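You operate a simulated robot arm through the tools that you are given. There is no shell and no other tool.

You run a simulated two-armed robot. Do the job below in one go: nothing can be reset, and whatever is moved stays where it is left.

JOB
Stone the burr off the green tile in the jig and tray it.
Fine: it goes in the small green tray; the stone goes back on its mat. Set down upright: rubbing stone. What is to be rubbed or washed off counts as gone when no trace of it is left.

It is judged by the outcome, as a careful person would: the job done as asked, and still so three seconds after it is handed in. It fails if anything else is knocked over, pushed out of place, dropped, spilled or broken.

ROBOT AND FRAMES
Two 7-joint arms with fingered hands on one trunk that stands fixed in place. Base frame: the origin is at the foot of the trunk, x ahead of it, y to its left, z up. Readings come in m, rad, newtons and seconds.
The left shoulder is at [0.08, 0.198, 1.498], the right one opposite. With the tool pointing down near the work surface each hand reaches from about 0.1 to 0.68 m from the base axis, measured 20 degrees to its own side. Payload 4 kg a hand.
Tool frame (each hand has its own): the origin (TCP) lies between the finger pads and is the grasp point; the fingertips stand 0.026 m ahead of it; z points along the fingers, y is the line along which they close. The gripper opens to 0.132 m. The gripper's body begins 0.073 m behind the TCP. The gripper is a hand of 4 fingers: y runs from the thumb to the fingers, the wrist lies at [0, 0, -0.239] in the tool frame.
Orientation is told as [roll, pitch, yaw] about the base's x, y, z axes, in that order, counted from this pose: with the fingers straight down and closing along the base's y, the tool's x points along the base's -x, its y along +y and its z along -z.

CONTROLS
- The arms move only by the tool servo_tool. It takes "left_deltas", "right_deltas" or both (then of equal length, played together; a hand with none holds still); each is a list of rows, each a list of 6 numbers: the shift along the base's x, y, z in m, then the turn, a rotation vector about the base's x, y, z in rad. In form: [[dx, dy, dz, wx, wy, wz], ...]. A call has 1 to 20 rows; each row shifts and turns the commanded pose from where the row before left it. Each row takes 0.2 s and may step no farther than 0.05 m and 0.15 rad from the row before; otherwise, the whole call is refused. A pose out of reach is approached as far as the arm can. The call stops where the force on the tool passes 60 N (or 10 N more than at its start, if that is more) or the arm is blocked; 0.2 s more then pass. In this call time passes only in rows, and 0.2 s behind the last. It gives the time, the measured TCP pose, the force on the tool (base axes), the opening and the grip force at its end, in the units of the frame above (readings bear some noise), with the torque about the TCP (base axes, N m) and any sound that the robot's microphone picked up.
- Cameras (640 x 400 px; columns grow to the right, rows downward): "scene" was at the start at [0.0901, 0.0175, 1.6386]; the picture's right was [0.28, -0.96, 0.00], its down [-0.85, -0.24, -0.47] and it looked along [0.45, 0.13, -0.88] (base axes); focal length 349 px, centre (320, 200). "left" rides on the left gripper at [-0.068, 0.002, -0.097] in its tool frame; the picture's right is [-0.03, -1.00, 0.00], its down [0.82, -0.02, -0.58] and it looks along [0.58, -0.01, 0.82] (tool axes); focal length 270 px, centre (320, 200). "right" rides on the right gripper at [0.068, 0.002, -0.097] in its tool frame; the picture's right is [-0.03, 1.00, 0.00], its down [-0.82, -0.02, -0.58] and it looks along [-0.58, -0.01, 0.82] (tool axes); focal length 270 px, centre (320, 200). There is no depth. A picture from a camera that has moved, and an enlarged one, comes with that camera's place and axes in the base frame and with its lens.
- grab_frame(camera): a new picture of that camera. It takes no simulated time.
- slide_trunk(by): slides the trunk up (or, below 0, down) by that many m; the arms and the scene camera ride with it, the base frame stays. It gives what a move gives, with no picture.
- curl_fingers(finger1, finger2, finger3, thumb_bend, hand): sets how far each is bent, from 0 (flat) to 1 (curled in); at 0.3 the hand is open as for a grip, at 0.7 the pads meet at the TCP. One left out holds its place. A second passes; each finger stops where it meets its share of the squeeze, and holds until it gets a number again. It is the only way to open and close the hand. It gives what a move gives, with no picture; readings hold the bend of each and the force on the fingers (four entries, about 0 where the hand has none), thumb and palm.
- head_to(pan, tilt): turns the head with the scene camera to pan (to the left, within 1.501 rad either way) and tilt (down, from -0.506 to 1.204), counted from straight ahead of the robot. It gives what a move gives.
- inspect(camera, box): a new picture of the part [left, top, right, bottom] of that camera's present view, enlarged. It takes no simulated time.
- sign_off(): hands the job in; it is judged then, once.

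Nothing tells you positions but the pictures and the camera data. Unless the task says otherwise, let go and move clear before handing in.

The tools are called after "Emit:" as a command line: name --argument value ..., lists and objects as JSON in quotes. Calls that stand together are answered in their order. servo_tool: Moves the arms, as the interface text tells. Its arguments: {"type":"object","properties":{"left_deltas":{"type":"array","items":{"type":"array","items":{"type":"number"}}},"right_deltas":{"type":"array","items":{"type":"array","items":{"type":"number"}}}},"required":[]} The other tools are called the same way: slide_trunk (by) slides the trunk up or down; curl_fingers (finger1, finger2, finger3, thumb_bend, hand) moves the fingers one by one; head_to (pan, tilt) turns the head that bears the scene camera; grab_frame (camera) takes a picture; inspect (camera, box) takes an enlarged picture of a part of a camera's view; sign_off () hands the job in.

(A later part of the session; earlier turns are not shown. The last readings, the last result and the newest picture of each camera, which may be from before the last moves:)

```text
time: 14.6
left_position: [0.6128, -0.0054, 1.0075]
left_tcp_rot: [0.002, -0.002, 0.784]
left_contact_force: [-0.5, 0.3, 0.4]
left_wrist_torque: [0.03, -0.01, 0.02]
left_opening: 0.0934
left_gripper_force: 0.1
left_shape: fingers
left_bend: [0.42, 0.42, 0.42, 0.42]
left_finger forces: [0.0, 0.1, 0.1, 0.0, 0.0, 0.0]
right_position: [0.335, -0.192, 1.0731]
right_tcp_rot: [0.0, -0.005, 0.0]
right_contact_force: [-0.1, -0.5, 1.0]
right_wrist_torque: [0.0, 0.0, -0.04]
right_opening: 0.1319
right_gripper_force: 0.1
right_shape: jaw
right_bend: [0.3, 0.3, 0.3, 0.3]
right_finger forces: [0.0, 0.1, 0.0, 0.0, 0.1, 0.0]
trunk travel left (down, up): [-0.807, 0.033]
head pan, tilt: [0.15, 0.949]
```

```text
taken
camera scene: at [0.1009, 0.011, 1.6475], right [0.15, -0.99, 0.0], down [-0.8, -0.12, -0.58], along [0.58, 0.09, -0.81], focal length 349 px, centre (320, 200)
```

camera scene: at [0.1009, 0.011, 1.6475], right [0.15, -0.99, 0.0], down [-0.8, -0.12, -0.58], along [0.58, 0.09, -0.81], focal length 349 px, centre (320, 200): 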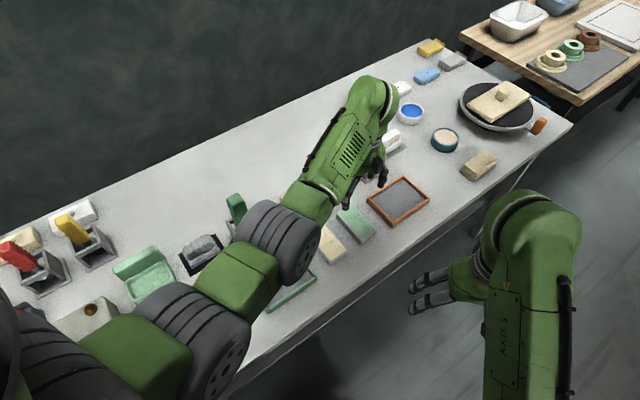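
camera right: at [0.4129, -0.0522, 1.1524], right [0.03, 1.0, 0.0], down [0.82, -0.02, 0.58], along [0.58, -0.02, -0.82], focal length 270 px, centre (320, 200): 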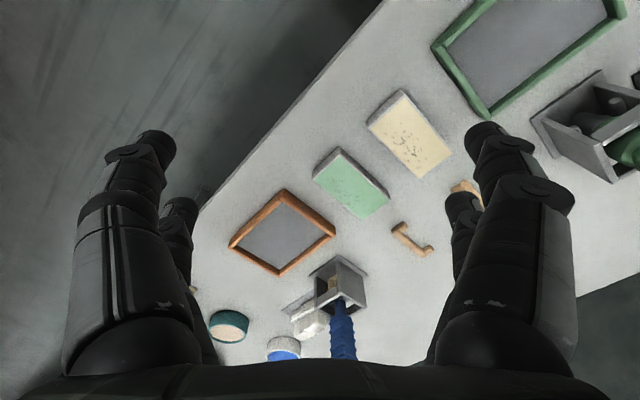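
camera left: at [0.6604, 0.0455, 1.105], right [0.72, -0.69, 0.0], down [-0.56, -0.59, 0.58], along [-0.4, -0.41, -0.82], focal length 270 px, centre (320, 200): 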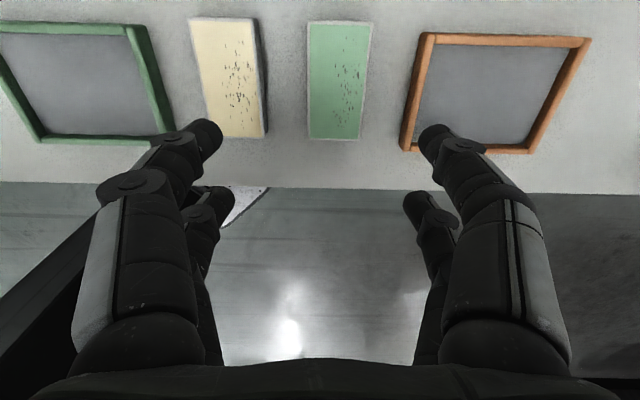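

Emit:
inspect --camera "left" --box '[180, 0, 400, 160]'

Emit:
inspect --camera "scene" --box '[260, 150, 420, 290]'

```text
2.50 times, centred on (290, 80) of left
camera zoom: at [0.6604, 0.0455, 1.105], right [0.72, -0.69, 0.0], down [-0.56, -0.59, 0.58], along [-0.4, -0.41, -0.82], focal length 676 px, centre (395, 500)
```

zoom: 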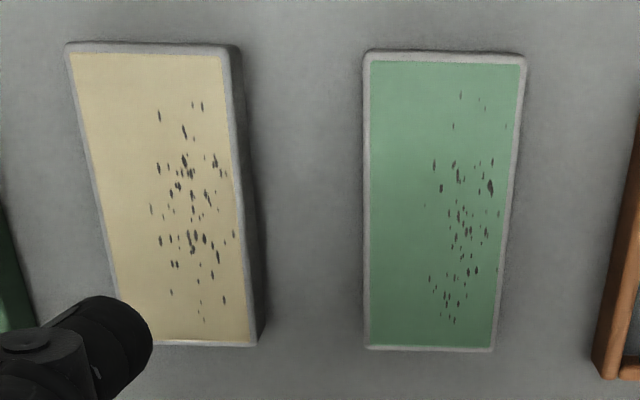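

```text
2.86 times, centred on (340, 220) of scene
camera zoom: at [0.1009, 0.011, 1.6475], right [0.15, -0.99, 0.0], down [-0.8, -0.12, -0.58], along [0.58, 0.09, -0.81], focal length 996 px, centre (263, 143)
```

zoom: 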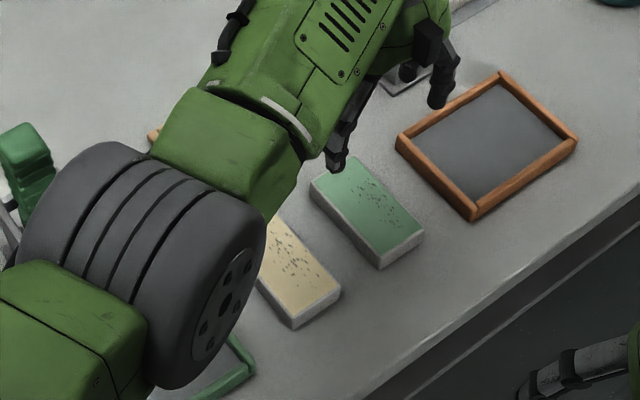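

The cream tile hasn't moved: its corners match the earlier picture exactly. The shoulder is too high for this reach, so I'll lower the trunk in stages and lift the left hand between them. The right hand hangs clear of the table, about 17 cm outside its edge.

Emit:
slide_trunk --by -0.08

Emit:
servo_tool --left_deltas '[[0, 0, 0.03, 0, 0, 0], [0, 0, 0.03, 0, 0, 0], [0, 0, 0.03, 0, 0, 0]]'

Emit:
slide_trunk --by -0.08

Emit:
servo_tool --left_deltas '[[0, 0, 0.03, 0, 0, 0], [0, 0, 0.03, 0, 0, 0], [0, 0, 0.03, 0, 0, 0]]'

Emit:
grab_frame --camera "scene"

```text
time: 15.7
left_position: [0.611, -0.0055, 0.9293]
left_tcp_rot: [0.002, -0.002, 0.783]
left_contact_force: [0.4, -0.4, 0.7]
left_wrist_torque: [-0.02, 0.0, -0.01]
left_opening: 0.0933
left_gripper_force: 0.1
left_shape: fingers
left_bend: [0.42, 0.42, 0.42, 0.42]
left_finger forces: [0.0, 0.1, 0.0, 0.0, 0.0, 0.0]
right_position: [0.3355, -0.1923, 0.9935]
right_tcp_rot: [0.0, -0.006, 0.001]
right_contact_force: [0.7, -0.3, -1.0]
right_wrist_torque: [-0.02, -0.03, 0.03]
right_opening: 0.1319
right_gripper_force: 0.2
right_shape: jaw
right_bend: [0.3, 0.3, 0.3, 0.3]
right_finger forces: [0.0, 0.0, 0.1, 0.0, 0.0, 0.0]
trunk travel left (down, up): [-0.727, 0.113]
head pan, tilt: [0.15, 0.949]
```

```text
time: 16.5
left_position: [0.6119, -0.0047, 1.019]
left_tcp_rot: [0.004, -0.004, 0.782]
left_contact_force: [0.1, 0.9, -0.2]
left_wrist_torque: [0.0, -0.01, 0.04]
left_opening: 0.0931
left_gripper_force: 0.0
left_shape: fingers
left_bend: [0.42, 0.42, 0.42, 0.42]
left_finger forces: [0.1, 0.0, 0.1, 0.0, 0.0, 0.0]
right_position: [0.334, -0.1913, 0.9935]
right_tcp_rot: [0.001, -0.008, 0.0]
right_contact_force: [-1.2, 0.1, 0.3]
right_wrist_torque: [-0.02, -0.04, -0.02]
right_opening: 0.132
right_gripper_force: 0.0
right_shape: jaw
right_bend: [0.3, 0.3, 0.3, 0.3]
right_finger forces: [0.0, 0.1, 0.0, 0.0, 0.1, 0.0]
trunk travel left (down, up): [-0.727, 0.113]
head pan, tilt: [0.15, 0.949]
```

```text
time: 17.7
left_position: [0.6109, -0.0053, 0.9383]
left_tcp_rot: [0.002, -0.003, 0.783]
left_contact_force: [-0.2, -0.5, 0.6]
left_wrist_torque: [0.01, 0.0, 0.02]
left_opening: 0.0931
left_gripper_force: 0.0
left_shape: fingers
left_bend: [0.42, 0.42, 0.42, 0.42]
left_finger forces: [0.0, 0.0, 0.0, 0.1, 0.0, 0.0]
right_position: [0.3347, -0.192, 0.9129]
right_tcp_rot: [-0.001, -0.007, 0.001]
right_contact_force: [-0.1, -0.4, 1.0]
right_wrist_torque: [0.01, -0.02, -0.04]
right_opening: 0.1319
right_gripper_force: 0.1
right_shape: jaw
right_bend: [0.3, 0.3, 0.3, 0.3]
right_finger forces: [0.0, 0.0, 0.0, 0.0, 0.1, 0.0]
trunk travel left (down, up): [-0.647, 0.193]
head pan, tilt: [0.15, 0.949]
```

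```text
time: 18.5
left_position: [0.6108, -0.0042, 1.0298]
left_tcp_rot: [0.001, -0.003, 0.782]
left_contact_force: [-0.4, -0.4, -0.3]
left_wrist_torque: [-0.01, 0.0, 0.02]
left_opening: 0.0929
left_gripper_force: 0.2
left_shape: fingers
left_bend: [0.42, 0.42, 0.42, 0.42]
left_finger forces: [0.0, 0.0, 0.0, 0.1, 0.1, 0.0]
right_position: [0.3343, -0.1912, 0.9132]
right_tcp_rot: [0.001, -0.005, 0.0]
right_contact_force: [0.1, 0.1, 0.1]
right_wrist_torque: [0.03, -0.01, -0.01]
right_opening: 0.1321
right_gripper_force: 0.0
right_shape: jaw
right_bend: [0.3, 0.3, 0.3, 0.3]
right_finger forces: [0.1, 0.0, 0.1, 0.0, 0.0, 0.0]
trunk travel left (down, up): [-0.647, 0.193]
head pan, tilt: [0.15, 0.949]
```

```text
taken
camera scene: at [0.0997, 0.0105, 1.4876], right [0.15, -0.99, 0.0], down [-0.8, -0.12, -0.58], along [0.58, 0.09, -0.81], focal length 349 px, centre (320, 200)
```

scene: 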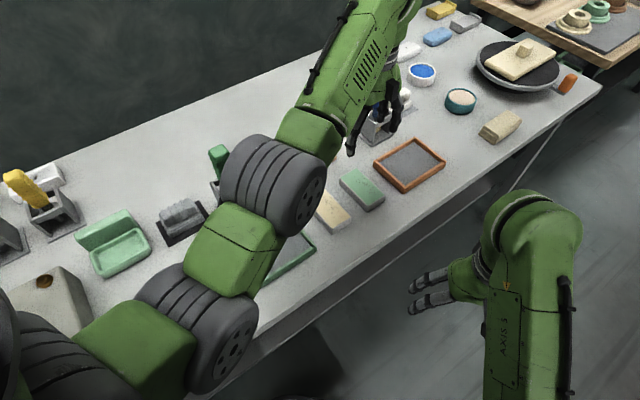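

Still clear. One more step down gives a comfortable reach to the jig; then I'll re-centre over the tile.

Emit:
slide_trunk --by -0.08

Emit:
servo_tool --left_deltas '[[0.006, 0.0, 0, 0, 0, 0], [0.006, -0.002, 0, 0, 0, 0], [0.003, -0.002, 0, 0, 0, 0]]'

Emit:
grab_frame --camera "left"

Emit:
inspect --camera "left" --box '[220, 20, 420, 200]'

Emit:
grab_frame --camera "scene"

```text
time: 19.7
left_position: [0.6129, -0.0046, 0.9491]
left_tcp_rot: [0.001, -0.002, 0.784]
left_contact_force: [-0.2, -0.3, 0.3]
left_wrist_torque: [0.0, 0.01, -0.01]
left_opening: 0.0932
left_gripper_force: 0.1
left_shape: fingers
left_bend: [0.42, 0.42, 0.42, 0.42]
left_finger forces: [0.0, 0.1, 0.1, 0.0, 0.0, 0.1]
right_position: [0.3349, -0.1922, 0.8335]
right_tcp_rot: [-0.001, -0.007, 0.001]
right_contact_force: [0.0, 0.0, 0.3]
right_wrist_torque: [0.02, 0.0, 0.01]
right_opening: 0.1322
right_gripper_force: 0.2
right_shape: jaw
right_bend: [0.3, 0.3, 0.3, 0.3]
right_finger forces: [0.0, 0.1, 0.0, 0.0, 0.0, 0.0]
trunk travel left (down, up): [-0.567, 0.273]
head pan, tilt: [0.15, 0.949]
```

```text
time: 20.5
left_position: [0.6272, -0.0061, 0.9497]
left_tcp_rot: [0.002, -0.002, 0.782]
left_contact_force: [-0.2, -0.4, -0.6]
left_wrist_torque: [-0.01, -0.01, 0.03]
left_opening: 0.0931
left_gripper_force: 0.0
left_shape: fingers
left_bend: [0.42, 0.42, 0.42, 0.42]
left_finger forces: [0.0, 0.0, 0.0, 0.0, 0.0, 0.0]
right_position: [0.3339, -0.1914, 0.8336]
right_tcp_rot: [0.001, -0.007, -0.001]
right_contact_force: [-0.5, -0.2, -0.3]
right_wrist_torque: [-0.04, -0.03, 0.02]
right_opening: 0.132
right_gripper_force: 0.1
right_shape: jaw
right_bend: [0.3, 0.3, 0.3, 0.3]
right_finger forces: [0.0, 0.0, 0.0, 0.0, 0.0, 0.1]
trunk travel left (down, up): [-0.567, 0.273]
head pan, tilt: [0.15, 0.949]
```

```text
taken
camera left: at [0.6757, 0.0426, 1.0459], right [0.72, -0.69, 0.0], down [-0.56, -0.59, 0.57], along [-0.4, -0.41, -0.82], focal length 270 px, centre (320, 200)
```

left: 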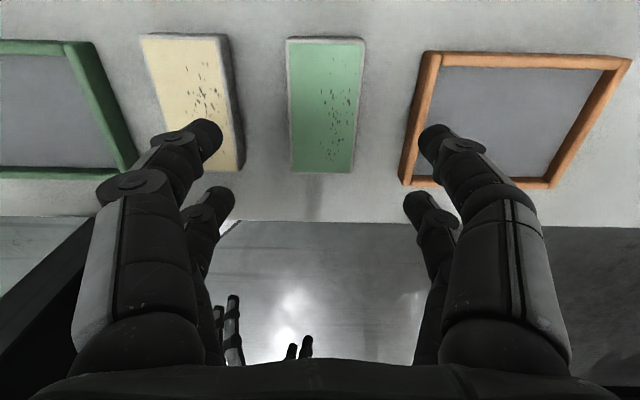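

```text
2.22 times, centred on (320, 110) of left
camera zoom: at [0.6757, 0.0426, 1.0459], right [0.72, -0.69, 0.0], down [-0.56, -0.59, 0.57], along [-0.4, -0.41, -0.82], focal length 601 px, centre (320, 400)
```

zoom: 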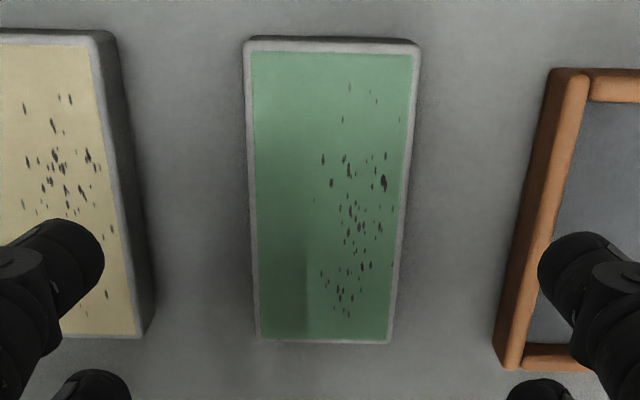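

```text
taken
camera scene: at [0.1002, 0.0106, 1.4077], right [0.15, -0.99, 0.0], down [-0.8, -0.12, -0.58], along [0.58, 0.09, -0.81], focal length 349 px, centre (320, 200)
```

scene: 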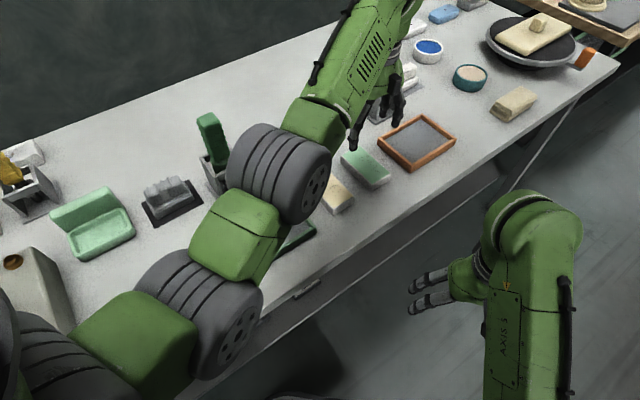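

Now within reach, with the tile centred to about 3 mm. I'll narrow the fingers slightly and come down in steps.

Emit:
curl_fingers --hand "left" --finger1 0.46 --finger2 0.46 --finger3 0.46 --thumb_bend 0.46

Emit:
servo_tool --left_deltas '[[-0.0005, -0.0027, -0.02, 0, 0, 0], [0, 0, -0.02, 0, 0, 0], [0, 0, -0.02, 0, 0, 0], [0, 0, -0.015, 0, 0, 0]]'

Emit:
grab_frame --camera "left"

```text
time: 21.5
left_position: [0.6275, -0.0078, 0.95]
left_tcp_rot: [0.001, -0.002, 0.784]
left_contact_force: [-0.1, 0.0, 0.0]
left_wrist_torque: [0.03, -0.04, -0.01]
left_opening: 0.0801
left_gripper_force: 0.1
left_shape: fingers
left_bend: [0.46, 0.46, 0.46, 0.46]
left_finger forces: [0.0, 0.0, 0.1, 0.1, 0.0, 0.0]
right_position: [0.335, -0.1915, 0.8327]
right_tcp_rot: [-0.001, -0.004, -0.001]
right_contact_force: [-0.7, 0.5, 0.3]
right_wrist_torque: [0.02, 0.04, 0.0]
right_opening: 0.1318
right_gripper_force: 0.1
right_shape: jaw
right_bend: [0.3, 0.3, 0.3, 0.3]
right_finger forces: [0.1, 0.0, 0.0, 0.0, 0.1, 0.0]
trunk travel left (down, up): [-0.567, 0.273]
head pan, tilt: [0.15, 0.949]
```

```text
time: 22.5
left_position: [0.6269, -0.0104, 0.8738]
left_tcp_rot: [0.001, -0.002, 0.783]
left_contact_force: [0.1, 0.1, 0.5]
left_wrist_torque: [-0.01, 0.02, -0.01]
left_opening: 0.0801
left_gripper_force: 0.1
left_shape: fingers
left_bend: [0.46, 0.46, 0.46, 0.46]
left_finger forces: [0.0, 0.0, 0.0, 0.0, 0.0, 0.1]
right_position: [0.3361, -0.191, 0.8338]
right_tcp_rot: [0.001, -0.005, 0.0]
right_contact_force: [0.0, 0.3, -0.6]
right_wrist_torque: [0.03, -0.01, 0.02]
right_opening: 0.1318
right_gripper_force: 0.1
right_shape: jaw
right_bend: [0.3, 0.3, 0.3, 0.3]
right_finger forces: [0.0, 0.0, 0.0, 0.0, 0.0, 0.1]
trunk travel left (down, up): [-0.567, 0.273]
head pan, tilt: [0.15, 0.949]
```

```text
taken
camera left: at [0.6754, 0.04, 0.9705], right [0.72, -0.69, 0.0], down [-0.56, -0.59, 0.57], along [-0.4, -0.41, -0.82], focal length 270 px, centre (320, 200)
```

left: 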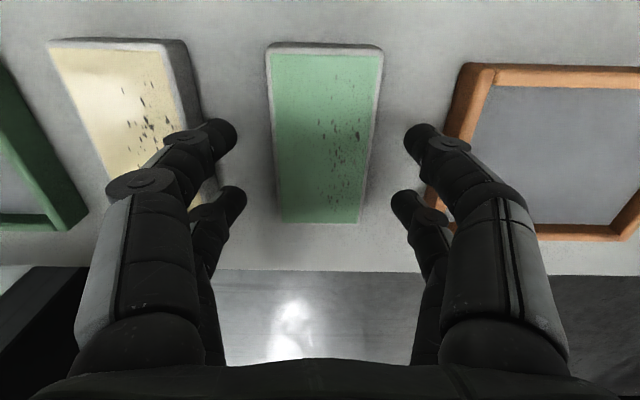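

Well centred, within 2 mm, and both fingers are clear of the neighbouring pieces. Going down to grasp height.

Emit:
servo_tool --left_deltas '[[0, 0, -0.012, 0, 0, 0], [0, 0, -0.012, 0, 0, 0], [0, 0, -0.01, 0, 0, 0], [0, 0, -0.006, 0, 0, 0]]'

```text
time: 23.5
left_position: [0.628, -0.0113, 0.8338]
left_tcp_rot: [0.001, -0.002, 0.782]
left_contact_force: [0.3, 0.2, 0.4]
left_wrist_torque: [0.02, -0.01, 0.01]
left_opening: 0.0799
left_gripper_force: 0.0
left_shape: fingers
left_bend: [0.46, 0.46, 0.46, 0.46]
left_finger forces: [0.0, 0.1, 0.0, 0.1, 0.1, 0.1]
right_position: [0.3355, -0.1906, 0.8321]
right_tcp_rot: [0.0, -0.005, 0.001]
right_contact_force: [-0.6, 0.4, 1.1]
right_wrist_torque: [-0.01, 0.01, 0.02]
right_opening: 0.132
right_gripper_force: 0.1
right_shape: jaw
right_bend: [0.3, 0.3, 0.3, 0.3]
right_finger forces: [0.0, 0.1, 0.0, 0.0, 0.0, 0.0]
trunk travel left (down, up): [-0.567, 0.273]
head pan, tilt: [0.15, 0.949]
```

Emit:
servo_tool --left_deltas '[[0, 0, -0.003, 0, 0, 0], [0, 0, -0.003, 0, 0, 0]]'

Emit:
inspect --camera "left" --box '[180, 40, 460, 260]'

Emit:
inspect --camera "scene" --box '[310, 80, 430, 220]'

```text
time: 24.1
left_position: [0.6274, -0.0111, 0.8324]
left_tcp_rot: [-0.003, -0.007, 0.781]
left_contact_force: [0.9, -0.8, 16.5]
left_wrist_torque: [0.33, 0.6, -0.02]
left_opening: 0.0801
left_gripper_force: 8.8
left_shape: fingers
left_bend: [0.46, 0.47, 0.46, 0.46]
left_finger forces: [4.4, 10.6, 1.7, 0.1, 0.0, 0.0]
right_position: [0.3337, -0.191, 0.8341]
right_tcp_rot: [0.001, -0.009, 0.0]
right_contact_force: [0.6, 0.0, -0.3]
right_wrist_torque: [0.0, 0.04, -0.01]
right_opening: 0.1318
right_gripper_force: 0.1
right_shape: jaw
right_bend: [0.3, 0.3, 0.3, 0.3]
right_finger forces: [0.0, 0.0, 0.1, 0.0, 0.0, 0.1]
trunk travel left (down, up): [-0.567, 0.273]
head pan, tilt: [0.15, 0.949]
```

```text
1.82 times, centred on (320, 150) of left
camera zoom: at [0.6745, 0.0392, 0.9293], right [0.72, -0.69, 0.0], down [-0.57, -0.59, 0.57], along [-0.39, -0.42, -0.82], focal length 491 px, centre (320, 291)
```

zoom: 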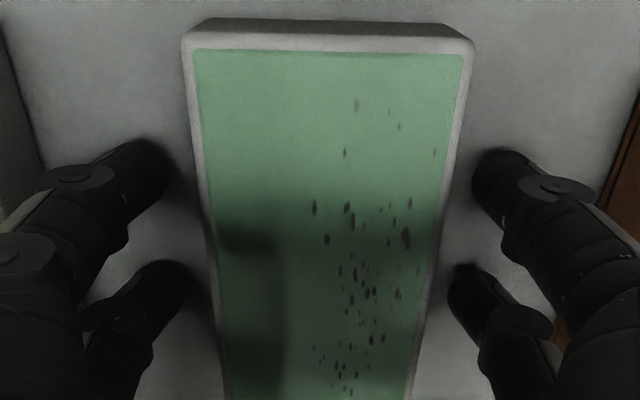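

```text
2.86 times, centred on (370, 150) of scene
camera zoom: at [0.0977, 0.0104, 1.4082], right [0.15, -0.99, 0.0], down [-0.8, -0.12, -0.58], along [0.58, 0.09, -0.81], focal length 996 px, centre (177, 343)
```

zoom: 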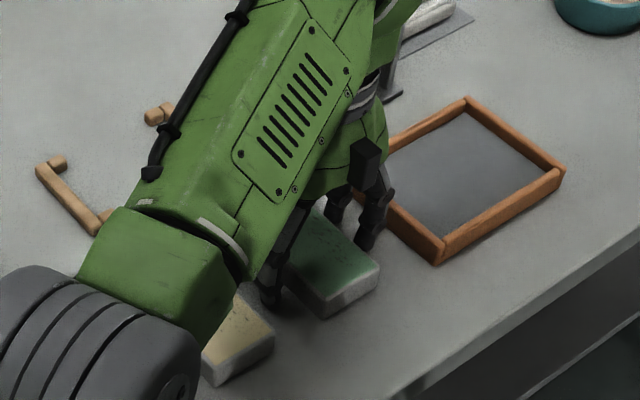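

The fingertips have just touched the table on both sides of the tile (about 16 N on the fingers, table near z≈0.80). I'll back off 4 mm and close on the tile.

Emit:
servo_tool --left_deltas '[[0, 0, 0.004, 0, 0, 0], [0, 0, 0.002, 0, 0, 0]]'

Emit:
curl_fingers --hand "left" --finger1 0.7 --finger2 0.7 --finger3 0.7 --thumb_bend 0.7

Emit:
grab_frame --camera "left"

```text
time: 24.7
left_position: [0.6271, -0.0101, 0.8333]
left_tcp_rot: [0.005, -0.001, 0.781]
left_contact_force: [1.1, 0.3, 0.1]
left_wrist_torque: [-0.05, -0.01, 0.02]
left_opening: 0.0794
left_gripper_force: 0.5
left_shape: fingers
left_bend: [0.46, 0.46, 0.46, 0.46]
left_finger forces: [0.0, 0.1, 0.1, 0.1, 0.0, 0.0]
right_position: [0.335, -0.1915, 0.8304]
right_tcp_rot: [0.002, -0.005, 0.0]
right_contact_force: [-0.4, 0.3, -0.1]
right_wrist_torque: [-0.01, -0.01, -0.02]
right_opening: 0.1322
right_gripper_force: 0.0
right_shape: jaw
right_bend: [0.3, 0.3, 0.3, 0.3]
right_finger forces: [0.0, 0.0, 0.0, 0.1, 0.0, 0.0]
trunk travel left (down, up): [-0.567, 0.273]
head pan, tilt: [0.15, 0.949]
```

```text
time: 25.7
left_position: [0.6274, -0.0109, 0.8338]
left_tcp_rot: [0.003, -0.003, 0.784]
left_contact_force: [0.3, -0.4, -0.5]
left_wrist_torque: [-0.03, 0.03, -0.03]
left_opening: 0.0532
left_gripper_force: 22.2
left_shape: fingers
left_bend: [0.51, 0.51, 0.56, 0.62]
left_finger forces: [11.3, 10.9, 7.7, 0.1, 14.5, 0.0]
right_position: [0.3362, -0.1914, 0.8336]
right_tcp_rot: [0.0, -0.005, 0.001]
right_contact_force: [0.3, -0.1, 0.1]
right_wrist_torque: [0.02, 0.01, -0.01]
right_opening: 0.132
right_gripper_force: 0.0
right_shape: jaw
right_bend: [0.3, 0.3, 0.3, 0.3]
right_finger forces: [0.1, 0.0, 0.0, 0.0, 0.0, 0.0]
trunk travel left (down, up): [-0.567, 0.273]
head pan, tilt: [0.15, 0.949]
```

```text
taken
camera left: at [0.6752, 0.0397, 0.9306], right [0.72, -0.69, 0.0], down [-0.56, -0.59, 0.58], along [-0.4, -0.41, -0.82], focal length 270 px, centre (320, 200)
```

left: 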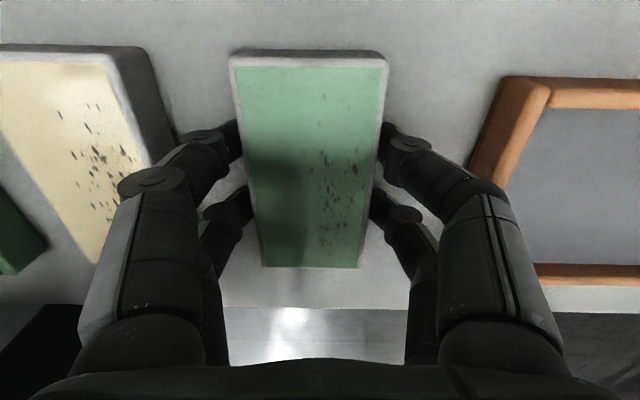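

Gripped, with the opening at 53 mm and an even squeeze. The tile sits about 5.6 mm toward the fingers and 3 mm along. I'll lift it straight up.

Emit:
servo_tool --left_deltas '[[0, 0, 0.01, 0, 0, 0], [0, 0, 0.02, 0, 0, 0], [0, 0, 0.03, 0, 0, 0], [0, 0, 0.03, 0, 0, 0], [0, 0, 0.03, 0, 0, 0]]'

Emit:
grab_frame --camera "left"

```text
time: 26.9
left_position: [0.6263, -0.01, 0.9538]
left_tcp_rot: [0.004, -0.005, 0.782]
left_contact_force: [0.7, 0.2, -3.3]
left_wrist_torque: [-0.01, -0.02, -0.01]
left_opening: 0.0533
left_gripper_force: 22.0
left_shape: fingers
left_bend: [0.51, 0.51, 0.56, 0.62]
left_finger forces: [11.1, 11.1, 7.6, 0.0, 14.5, 0.1]
right_position: [0.335, -0.1911, 0.8337]
right_tcp_rot: [0.001, -0.005, 0.0]
right_contact_force: [-0.1, -0.3, 0.4]
right_wrist_torque: [-0.01, -0.01, -0.02]
right_opening: 0.132
right_gripper_force: 0.0
right_shape: jaw
right_bend: [0.3, 0.3, 0.3, 0.3]
right_finger forces: [0.0, 0.1, 0.0, 0.1, 0.1, 0.0]
trunk travel left (down, up): [-0.567, 0.273]
head pan, tilt: [0.15, 0.949]
```

```text
taken
camera left: at [0.6749, 0.0394, 1.0502], right [0.72, -0.69, 0.0], down [-0.56, -0.59, 0.58], along [-0.4, -0.41, -0.82], focal length 270 px, centre (320, 200)
```

left: 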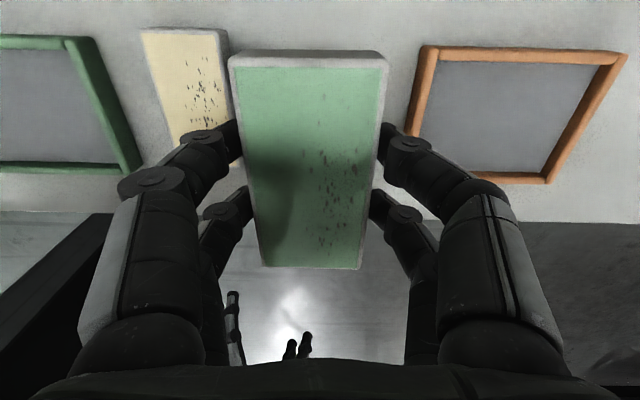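

The tile is held firmly, at about 3.3 N. I'll carry it at z≈0.95 to above the jig while turning it -90°, so its long side points from one stop to the other.

Emit:
servo_tool --left_deltas '[[0.007, 0.0137, 0.002, 0, 0, -0.1428], [0.007, 0.0137, 0.002, 0, 0, -0.1428], [0.007, 0.0137, 0.002, 0, 0, -0.1428], [0.007, 0.0137, 0.002, 0, 0, -0.1428], [0.007, 0.0137, 0, 0, 0, -0.1428], [0.007, 0.0137, 0, 0, 0, -0.1428], [0.007, 0.0137, 0, 0, 0, -0.1428], [0.007, 0.0137, 0, 0, 0, -0.1428], [0.007, 0.0137, 0, 0, 0, -0.1428], [0.006, 0.0137, 0, 0, 0, -0.1428], [0.006, 0.0137, 0, 0, 0, -0.1428]]'

Emit:
grab_frame --camera "left"

Emit:
grab_frame --camera "scene"

```text
time: 29.3
left_position: [0.7132, 0.1359, 0.9609]
left_tcp_rot: [0.001, -0.002, -0.79]
left_contact_force: [0.6, 0.1, -4.2]
left_wrist_torque: [-0.01, 0.03, -0.02]
left_opening: 0.0531
left_gripper_force: 22.3
left_shape: fingers
left_bend: [0.51, 0.51, 0.56, 0.62]
left_finger forces: [11.3, 11.0, 7.6, 0.0, 14.5, 0.0]
left hand out of reach, approached as far as the arm can: row 11
right_position: [0.3373, -0.1914, 0.8328]
right_tcp_rot: [0.0, -0.004, -0.001]
right_contact_force: [-0.3, 0.3, -0.7]
right_wrist_torque: [0.0, -0.02, -0.01]
right_opening: 0.1322
right_gripper_force: 0.2
right_shape: jaw
right_bend: [0.3, 0.3, 0.3, 0.3]
right_finger forces: [0.1, 0.1, 0.0, 0.0, 0.0, 0.0]
trunk travel left (down, up): [-0.567, 0.273]
head pan, tilt: [0.15, 0.949]
```

```text
taken
camera left: at [0.7624, 0.0896, 1.0564], right [-0.69, -0.72, 0.0], down [-0.59, 0.56, 0.58], along [-0.42, 0.4, -0.82], focal length 270 px, centre (320, 200)
```

left: 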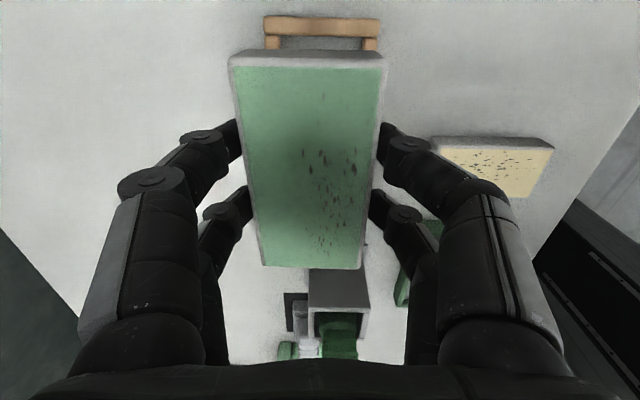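

```text
taken
camera scene: at [0.1015, 0.0109, 1.4075], right [0.15, -0.99, 0.0], down [-0.8, -0.12, -0.58], along [0.57, 0.09, -0.81], focal length 349 px, centre (320, 200)
```

scene: 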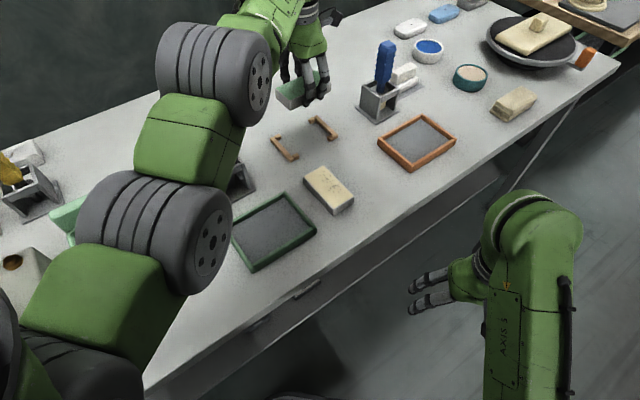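

The tile is over the jig area with the yaw right, but the arm reported a limit on the last step and sits about 1 cm further out than asked. I'll make a small corrective move to see how it responds.

Emit:
servo_tool --left_deltas '[[0, 0, 0, 0, 0, 0], [-0.005, 0, 0, 0, 0, 0]]'

Emit:
inspect --camera "left" --box '[200, 0, 420, 300]'

Emit:
inspect --camera "scene" --box '[240, 40, 380, 180]'

```text
time: 29.9
left_position: [0.713, 0.1363, 0.9605]
left_tcp_rot: [0.001, -0.001, -0.786]
left_contact_force: [-0.7, -0.6, -3.4]
left_wrist_torque: [0.03, 0.06, -0.01]
left_opening: 0.0531
left_gripper_force: 22.1
left_shape: fingers
left_bend: [0.51, 0.51, 0.56, 0.62]
left_finger forces: [11.2, 11.0, 7.7, 0.0, 14.5, 0.0]
left hand out of reach, approached as far as the arm can: row 2
right_position: [0.335, -0.1922, 0.8319]
right_tcp_rot: [-0.001, -0.005, 0.0]
right_contact_force: [0.0, -0.3, -0.3]
right_wrist_torque: [0.01, 0.0, -0.02]
right_opening: 0.132
right_gripper_force: 0.0
right_shape: jaw
right_bend: [0.3, 0.3, 0.3, 0.3]
right_finger forces: [0.0, 0.1, 0.0, 0.0, 0.0, 0.0]
trunk travel left (down, up): [-0.567, 0.273]
head pan, tilt: [0.15, 0.949]
```

```text
1.33 times, centred on (310, 150) of left
camera zoom: at [0.7623, 0.0896, 1.0568], right [-0.69, -0.72, 0.0], down [-0.59, 0.56, 0.58], along [-0.42, 0.4, -0.82], focal length 360 px, centre (333, 267)
```

zoom: 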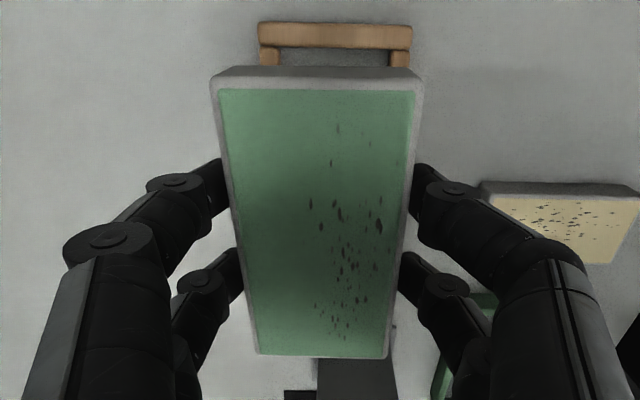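

```text
2.86 times, centred on (310, 110) of scene
camera zoom: at [0.1011, 0.0107, 1.4076], right [0.15, -0.99, 0.0], down [-0.8, -0.12, -0.58], along [0.57, 0.09, -0.81], focal length 996 px, centre (349, 457)
```

zoom: 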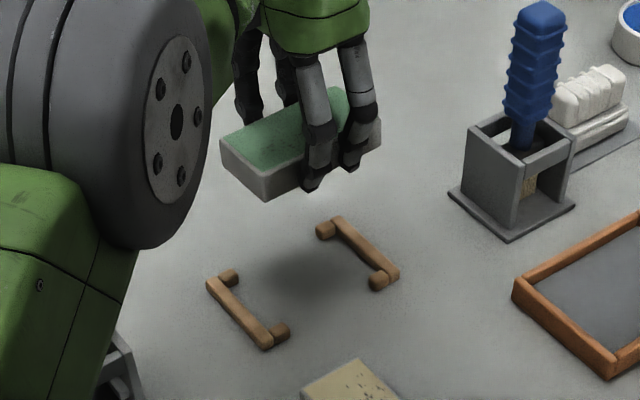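

Pulling inward is refused at this height, so it's probably a wrist flexion limit with the hand at shoulder level, which should ease lower down. The tile's underside is at about 0.926 and the jig tops at about 0.815, so I'll descend to 0.89 and recheck.

Emit:
servo_tool --left_deltas '[[0, 0, -0.02, 0, 0, 0], [0, 0, -0.02, 0, 0, 0], [0, 0, -0.02, 0, 0, 0], [0, 0, -0.01, 0, 0, 0]]'

Emit:
inspect --camera "left" --box '[200, 0, 420, 300]'

Emit:
inspect --camera "scene" --box '[240, 40, 380, 180]'

```text
time: 30.9
left_position: [0.7126, 0.1361, 0.8889]
left_tcp_rot: [0.003, -0.001, -0.787]
left_contact_force: [0.0, -0.1, -3.3]
left_wrist_torque: [0.03, -0.05, 0.02]
left_opening: 0.0531
left_gripper_force: 21.9
left_shape: fingers
left_bend: [0.51, 0.51, 0.56, 0.62]
left_finger forces: [11.2, 11.0, 7.7, 0.0, 14.5, 0.0]
right_position: [0.3356, -0.1913, 0.8331]
right_tcp_rot: [0.001, -0.006, 0.0]
right_contact_force: [0.6, 0.0, 0.5]
right_wrist_torque: [0.01, 0.0, -0.02]
right_opening: 0.1319
right_gripper_force: 0.0
right_shape: jaw
right_bend: [0.3, 0.3, 0.3, 0.3]
right_finger forces: [0.0, 0.0, 0.0, 0.1, 0.0, 0.0]
trunk travel left (down, up): [-0.567, 0.273]
head pan, tilt: [0.15, 0.949]
```

```text
1.33 times, centred on (310, 150) of left
camera zoom: at [0.7621, 0.0895, 0.9857], right [-0.69, -0.72, 0.0], down [-0.59, 0.56, 0.58], along [-0.42, 0.4, -0.82], focal length 360 px, centre (333, 267)
```

zoom: 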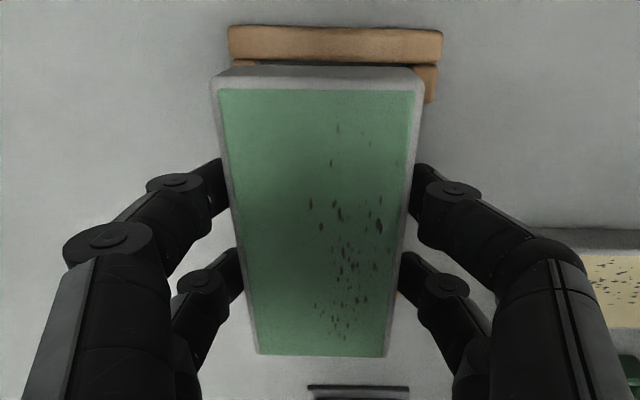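

```text
2.86 times, centred on (310, 110) of scene
camera zoom: at [0.1011, 0.0109, 1.4076], right [0.15, -0.99, 0.0], down [-0.8, -0.12, -0.58], along [0.57, 0.09, -0.81], focal length 996 px, centre (349, 457)
```

zoom: 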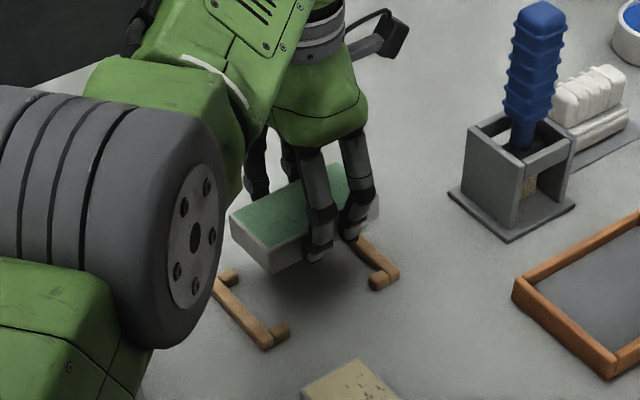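

From the hand camera, the far stop's inner face is at tool x≈-0.051, and the stop is centred at tool y≈0. The tile's far end currently overlaps it by about 4 mm. The hand needs to shift about (-12, +5) mm in base x and y, which matches my earlier jig estimate.

Emit:
servo_tool --left_deltas '[[-0.004, 0.0017, 0, 0, 0, 0], [-0.004, 0.0017, 0, 0, 0, 0], [-0.0038, 0.0018, 0, 0, 0, 0]]'

Emit:
inspect --camera "left" --box '[200, 0, 420, 300]'

Emit:
inspect --camera "scene" --box '[260, 70, 340, 150]'

```text
time: 31.7
left_position: [0.7003, 0.1406, 0.8899]
left_tcp_rot: [0.001, -0.003, -0.788]
left_contact_force: [0.1, -0.2, -3.4]
left_wrist_torque: [-0.03, -0.02, 0.02]
left_opening: 0.0534
left_gripper_force: 22.4
left_shape: fingers
left_bend: [0.51, 0.51, 0.56, 0.62]
left_finger forces: [11.2, 11.0, 7.7, 0.0, 14.6, 0.0]
right_position: [0.3349, -0.1913, 0.8332]
right_tcp_rot: [0.0, -0.005, 0.001]
right_contact_force: [-0.2, -0.2, -0.6]
right_wrist_torque: [-0.01, 0.01, 0.0]
right_opening: 0.132
right_gripper_force: 0.0
right_shape: jaw
right_bend: [0.3, 0.3, 0.3, 0.3]
right_finger forces: [0.0, 0.0, 0.0, 0.0, 0.1, 0.1]
trunk travel left (down, up): [-0.567, 0.273]
head pan, tilt: [0.15, 0.949]
```

```text
1.33 times, centred on (310, 150) of left
camera zoom: at [0.7501, 0.0954, 0.9863], right [-0.69, -0.72, 0.0], down [-0.59, 0.56, 0.58], along [-0.42, 0.4, -0.82], focal length 360 px, centre (333, 267)
```

zoom: 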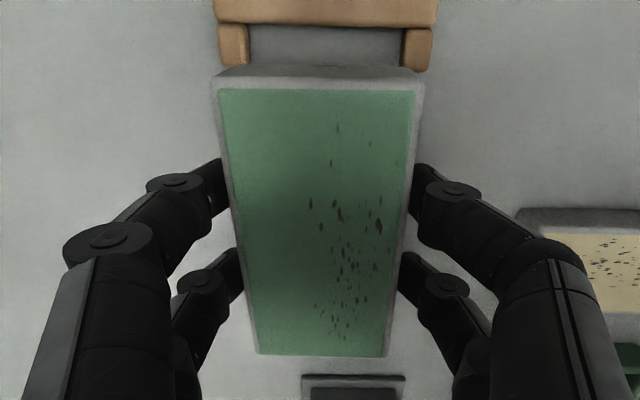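

```text
5.00 times, centred on (300, 110) of scene
camera zoom: at [0.1007, 0.0108, 1.4076], right [0.15, -0.99, 0.0], down [-0.8, -0.12, -0.58], along [0.58, 0.09, -0.81], focal length 1743 px, centre (420, 650)
```

zoom: 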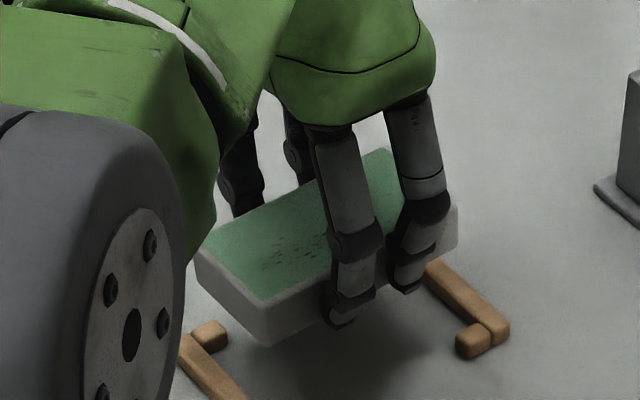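

The tile is now centred between the stubs, with roughly 5 mm to spare on each side and 8 mm at each end. The fingers are clear of the stops, so I'll lower it gently onto the table.

Emit:
servo_tool --left_deltas '[[0, 0, -0.015, 0, 0, 0], [0, 0, -0.015, 0, 0, 0], [0, 0, -0.01, 0, 0, 0], [0, 0, -0.008, 0, 0, 0]]'

Emit:
inspect --camera "left" --box '[200, 0, 420, 300]'

Emit:
inspect --camera "scene" --box '[260, 70, 340, 150]'

```text
time: 32.7
left_position: [0.701, 0.1413, 0.8433]
left_tcp_rot: [0.005, -0.005, -0.787]
left_contact_force: [0.5, -0.3, 1.5]
left_wrist_torque: [0.28, 0.07, 0.01]
left_opening: 0.0534
left_gripper_force: 22.6
left_shape: fingers
left_bend: [0.51, 0.51, 0.56, 0.62]
left_finger forces: [11.2, 10.9, 8.7, 0.1, 13.9, 0.0]
right_position: [0.3352, -0.1918, 0.8336]
right_tcp_rot: [0.0, -0.008, 0.0]
right_contact_force: [-0.7, -0.3, 0.8]
right_wrist_torque: [0.01, -0.02, -0.02]
right_opening: 0.1318
right_gripper_force: 0.0
right_shape: jaw
right_bend: [0.3, 0.3, 0.3, 0.3]
right_finger forces: [0.0, 0.1, 0.1, 0.0, 0.1, 0.1]
trunk travel left (down, up): [-0.567, 0.273]
head pan, tilt: [0.15, 0.949]
```

```text
1.33 times, centred on (310, 150) of left
camera zoom: at [0.7497, 0.0946, 0.9402], right [-0.69, -0.72, 0.0], down [-0.59, 0.56, 0.57], along [-0.41, 0.4, -0.82], focal length 360 px, centre (333, 267)
```

zoom: 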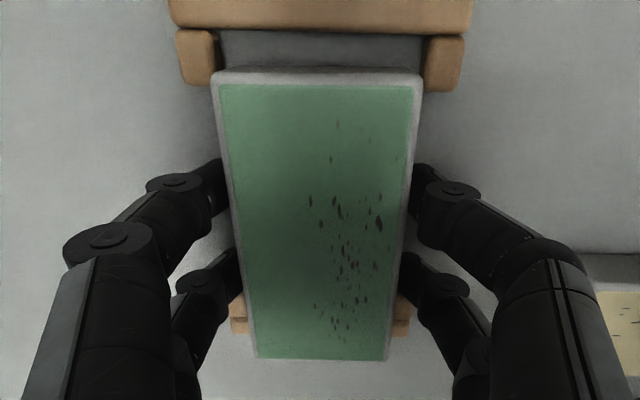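

```text
5.00 times, centred on (300, 110) of scene
camera zoom: at [0.0994, 0.0102, 1.4079], right [0.15, -0.99, 0.0], down [-0.8, -0.12, -0.58], along [0.58, 0.09, -0.81], focal length 1743 px, centre (420, 650)
```

zoom: 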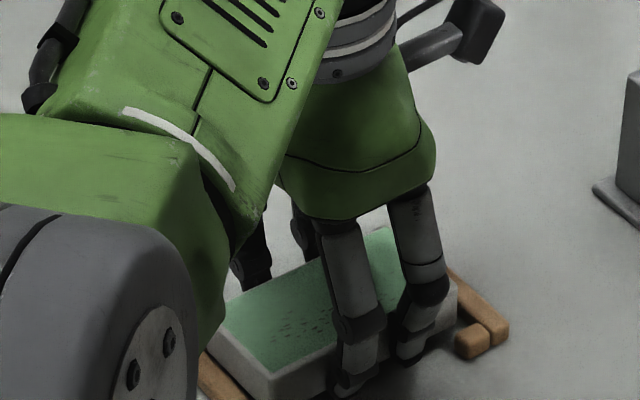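

Something was touched about 1 cm early, and the torque suggests the tile's end near the left stop, on the finger side. I'll look closely before going further.

Emit:
inspect --camera "scene" --box '[285, 110, 345, 160]'

Emit:
inspect --camera "left" --box '[250, 180, 390, 300]'

Emit:
inspect --camera "scene" --box '[265, 120, 315, 160]'

```text
8.00 times, centred on (315, 135) of scene
camera zoom: at [0.0994, 0.0102, 1.4079], right [0.15, -0.99, 0.0], down [-0.8, -0.12, -0.58], along [0.58, 0.09, -0.81], focal length 2788 px, centre (360, 720)
```

zoom: 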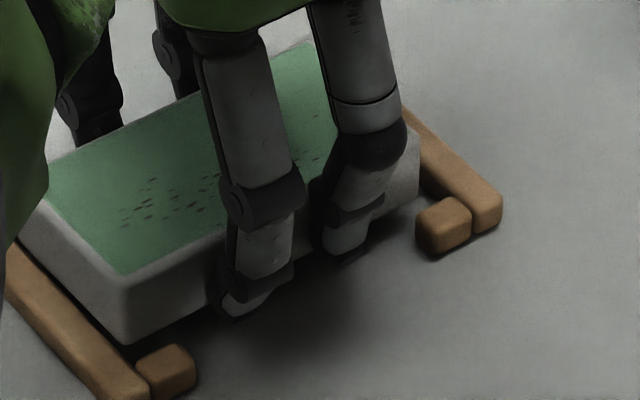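

```text
3.33 times, centred on (320, 240) of left
camera zoom: at [0.7497, 0.0946, 0.9402], right [-0.69, -0.72, 0.0], down [-0.59, 0.56, 0.57], along [-0.41, 0.4, -0.82], focal length 901 px, centre (320, 67)
```

zoom: 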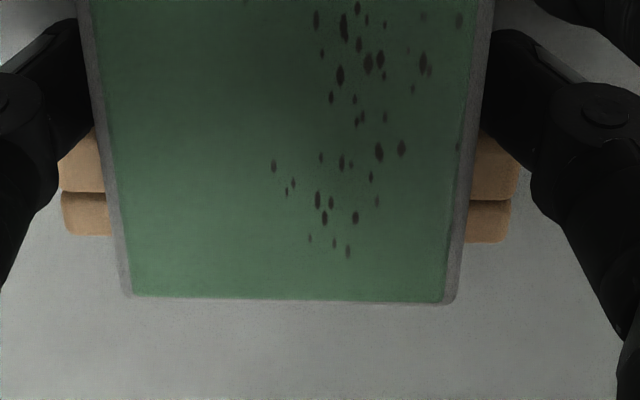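

```text
10.00 times, centred on (290, 140) of scene
camera zoom: at [0.0994, 0.0102, 1.4079], right [0.15, -0.99, 0.0], down [-0.8, -0.12, -0.58], along [0.58, 0.09, -0.81], focal length 3486 px, centre (620, 800)
```

zoom: 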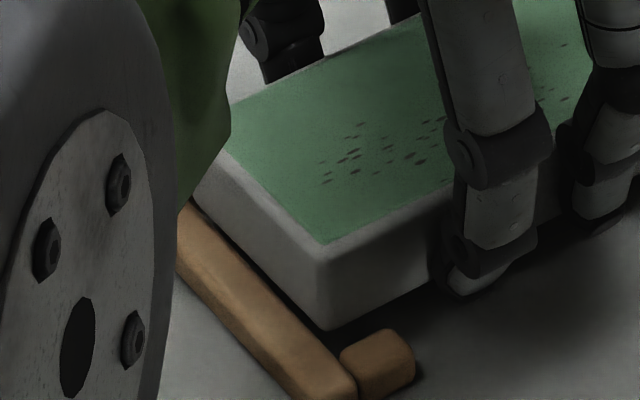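

The tile's left end is sitting just over the edge of the left stop, with only a couple of mm of overlap, while the far end has about 9 mm of gap. I'll lift slightly and shift 4 mm toward the far stop, then look again.

Emit:
servo_tool --left_deltas '[[0, 0, 0.008, 0, 0, 0], [0.0014, -0.0014, 0, 0, 0, 0], [0.0014, -0.0014, 0, 0, 0, 0]]'

Emit:
inspect --camera "scene" --box '[265, 110, 335, 160]'

Emit:
inspect --camera "left" --box '[220, 0, 400, 120]'

Emit:
inspect --camera "left" --box '[250, 180, 390, 300]'

```text
time: 33.5
left_position: [0.7021, 0.1382, 0.849]
left_tcp_rot: [0.003, -0.003, -0.786]
left_contact_force: [-0.4, 0.0, -2.5]
left_wrist_torque: [-0.01, 0.01, -0.05]
left_opening: 0.0531
left_gripper_force: 22.4
left_shape: fingers
left_bend: [0.51, 0.51, 0.56, 0.62]
left_finger forces: [11.4, 11.1, 8.1, 0.0, 14.3, 0.0]
right_position: [0.3352, -0.1919, 0.8332]
right_tcp_rot: [0.001, -0.004, 0.0]
right_contact_force: [1.3, -0.4, 0.5]
right_wrist_torque: [-0.01, 0.0, 0.0]
right_opening: 0.1319
right_gripper_force: 0.0
right_shape: jaw
right_bend: [0.3, 0.3, 0.3, 0.3]
right_finger forces: [0.0, 0.0, 0.1, 0.0, 0.0, 0.0]
trunk travel left (down, up): [-0.567, 0.273]
head pan, tilt: [0.15, 0.949]
```

```text
8.00 times, centred on (300, 135) of scene
camera zoom: at [0.101, 0.0107, 1.4076], right [0.15, -0.99, 0.0], down [-0.8, -0.12, -0.58], along [0.57, 0.09, -0.81], focal length 2788 px, centre (480, 720)
```

zoom: 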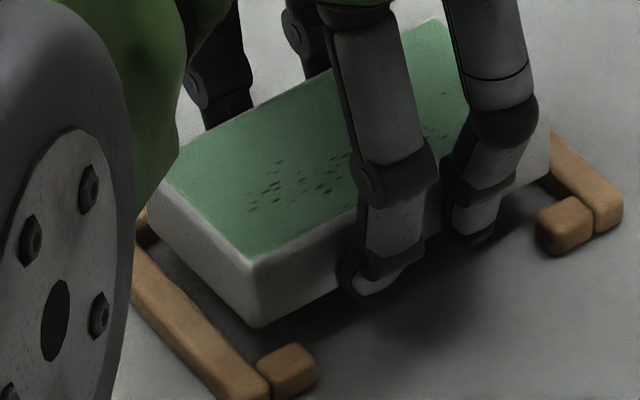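

```text
3.33 times, centred on (310, 60) of left
camera zoom: at [0.7531, 0.0921, 0.9457], right [-0.69, -0.72, 0.0], down [-0.59, 0.56, 0.58], along [-0.42, 0.4, -0.82], focal length 901 px, centre (353, 667)
```

zoom: 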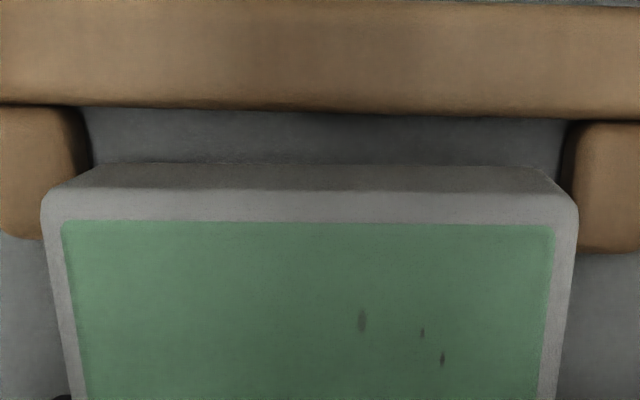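

```text
3.33 times, centred on (320, 240) of left
camera zoom: at [0.7531, 0.0921, 0.9457], right [-0.69, -0.72, 0.0], down [-0.59, 0.56, 0.58], along [-0.42, 0.4, -0.82], focal length 901 px, centre (320, 67)
```

zoom: 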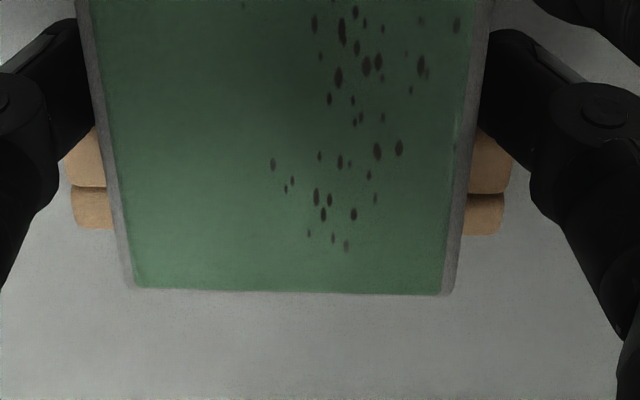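

Looking again, both ends now show a gap of roughly 6–10 mm and the sides about 6 mm. I'll lower in small steps and watch force and torque.

Emit:
servo_tool --left_deltas '[[0, 0, -0.003, 0, 0, 0], [0, 0, -0.003, 0, 0, 0], [0, 0, -0.002, 0, 0, 0]]'

Emit:
inspect --camera "scene" --box '[265, 110, 335, 160]'

```text
time: 34.3
left_position: [0.7018, 0.1377, 0.8415]
left_tcp_rot: [0.002, -0.001, -0.787]
left_contact_force: [-0.9, -0.9, -3.2]
left_wrist_torque: [-0.05, 0.0, 0.01]
left_opening: 0.053
left_gripper_force: 22.7
left_shape: fingers
left_bend: [0.51, 0.51, 0.56, 0.62]
left_finger forces: [11.5, 11.1, 8.1, 0.0, 14.4, 0.0]
right_position: [0.3351, -0.1918, 0.832]
right_tcp_rot: [0.002, -0.005, -0.002]
right_contact_force: [0.5, 0.0, -0.1]
right_wrist_torque: [-0.02, -0.03, -0.03]
right_opening: 0.1318
right_gripper_force: 0.0
right_shape: jaw
right_bend: [0.3, 0.3, 0.3, 0.3]
right_finger forces: [0.0, 0.0, 0.0, 0.0, 0.0, 0.1]
trunk travel left (down, up): [-0.567, 0.273]
head pan, tilt: [0.15, 0.949]
```

```text
8.00 times, centred on (300, 135) of scene
camera zoom: at [0.1008, 0.0108, 1.4076], right [0.15, -0.99, 0.0], down [-0.8, -0.12, -0.58], along [0.58, 0.09, -0.81], focal length 2788 px, centre (480, 720)
```

zoom: 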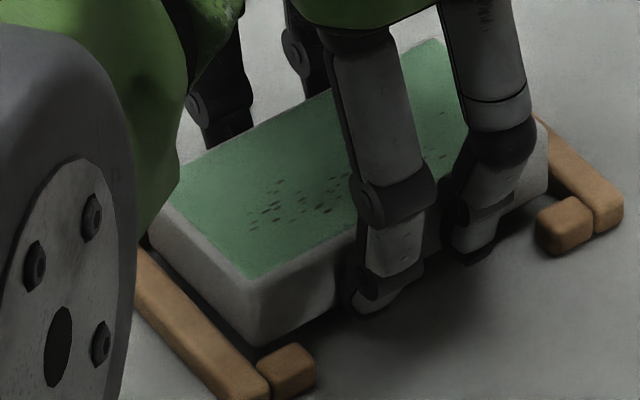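

No contact this time, and the tile is dropping between the stops. I'll keep going down.

Emit:
servo_tool --left_deltas '[[0, 0, -0.003, 0, 0, 0], [0, 0, -0.002, 0, 0, 0]]'

Emit:
inspect --camera "scene" --box '[265, 110, 335, 160]'

Emit:
inspect --camera "left" --box '[200, 0, 420, 300]'

```text
time: 34.9
left_position: [0.7025, 0.1377, 0.8373]
left_tcp_rot: [0.002, -0.001, -0.787]
left_contact_force: [0.7, -0.2, -4.0]
left_wrist_torque: [-0.02, -0.01, 0.02]
left_opening: 0.0533
left_gripper_force: 22.2
left_shape: fingers
left_bend: [0.51, 0.51, 0.56, 0.62]
left_finger forces: [11.4, 11.1, 8.2, 0.1, 14.3, 0.0]
right_position: [0.3355, -0.1907, 0.8327]
right_tcp_rot: [0.0, -0.004, -0.002]
right_contact_force: [0.4, 0.1, -0.6]
right_wrist_torque: [0.02, 0.0, 0.0]
right_opening: 0.1322
right_gripper_force: 0.1
right_shape: jaw
right_bend: [0.3, 0.3, 0.3, 0.3]
right_finger forces: [0.1, 0.0, 0.0, 0.0, 0.0, 0.0]
trunk travel left (down, up): [-0.567, 0.273]
head pan, tilt: [0.15, 0.949]
```

```text
8.00 times, centred on (300, 135) of scene
camera zoom: at [0.1009, 0.0108, 1.4076], right [0.15, -0.99, 0.0], down [-0.8, -0.12, -0.58], along [0.57, 0.09, -0.81], focal length 2788 px, centre (480, 720)
```

zoom: 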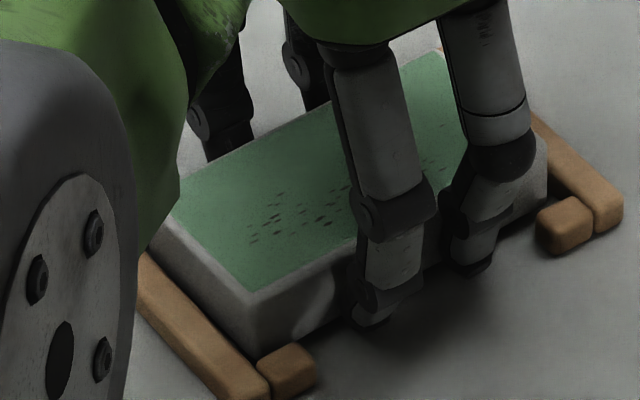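

```text
1.33 times, centred on (310, 150) of left
camera zoom: at [0.7526, 0.0927, 0.9333], right [-0.69, -0.72, 0.0], down [-0.59, 0.56, 0.58], along [-0.42, 0.4, -0.82], focal length 360 px, centre (333, 267)
```

zoom: 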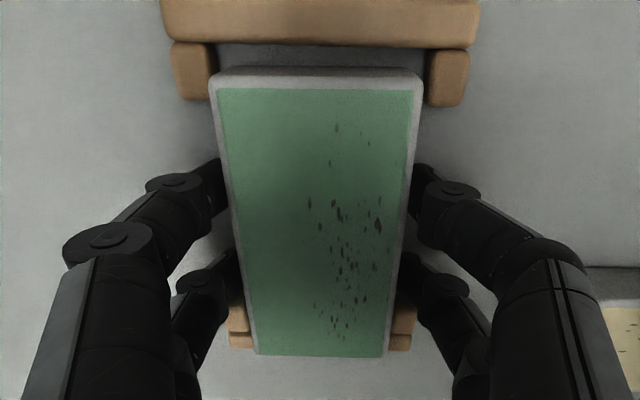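

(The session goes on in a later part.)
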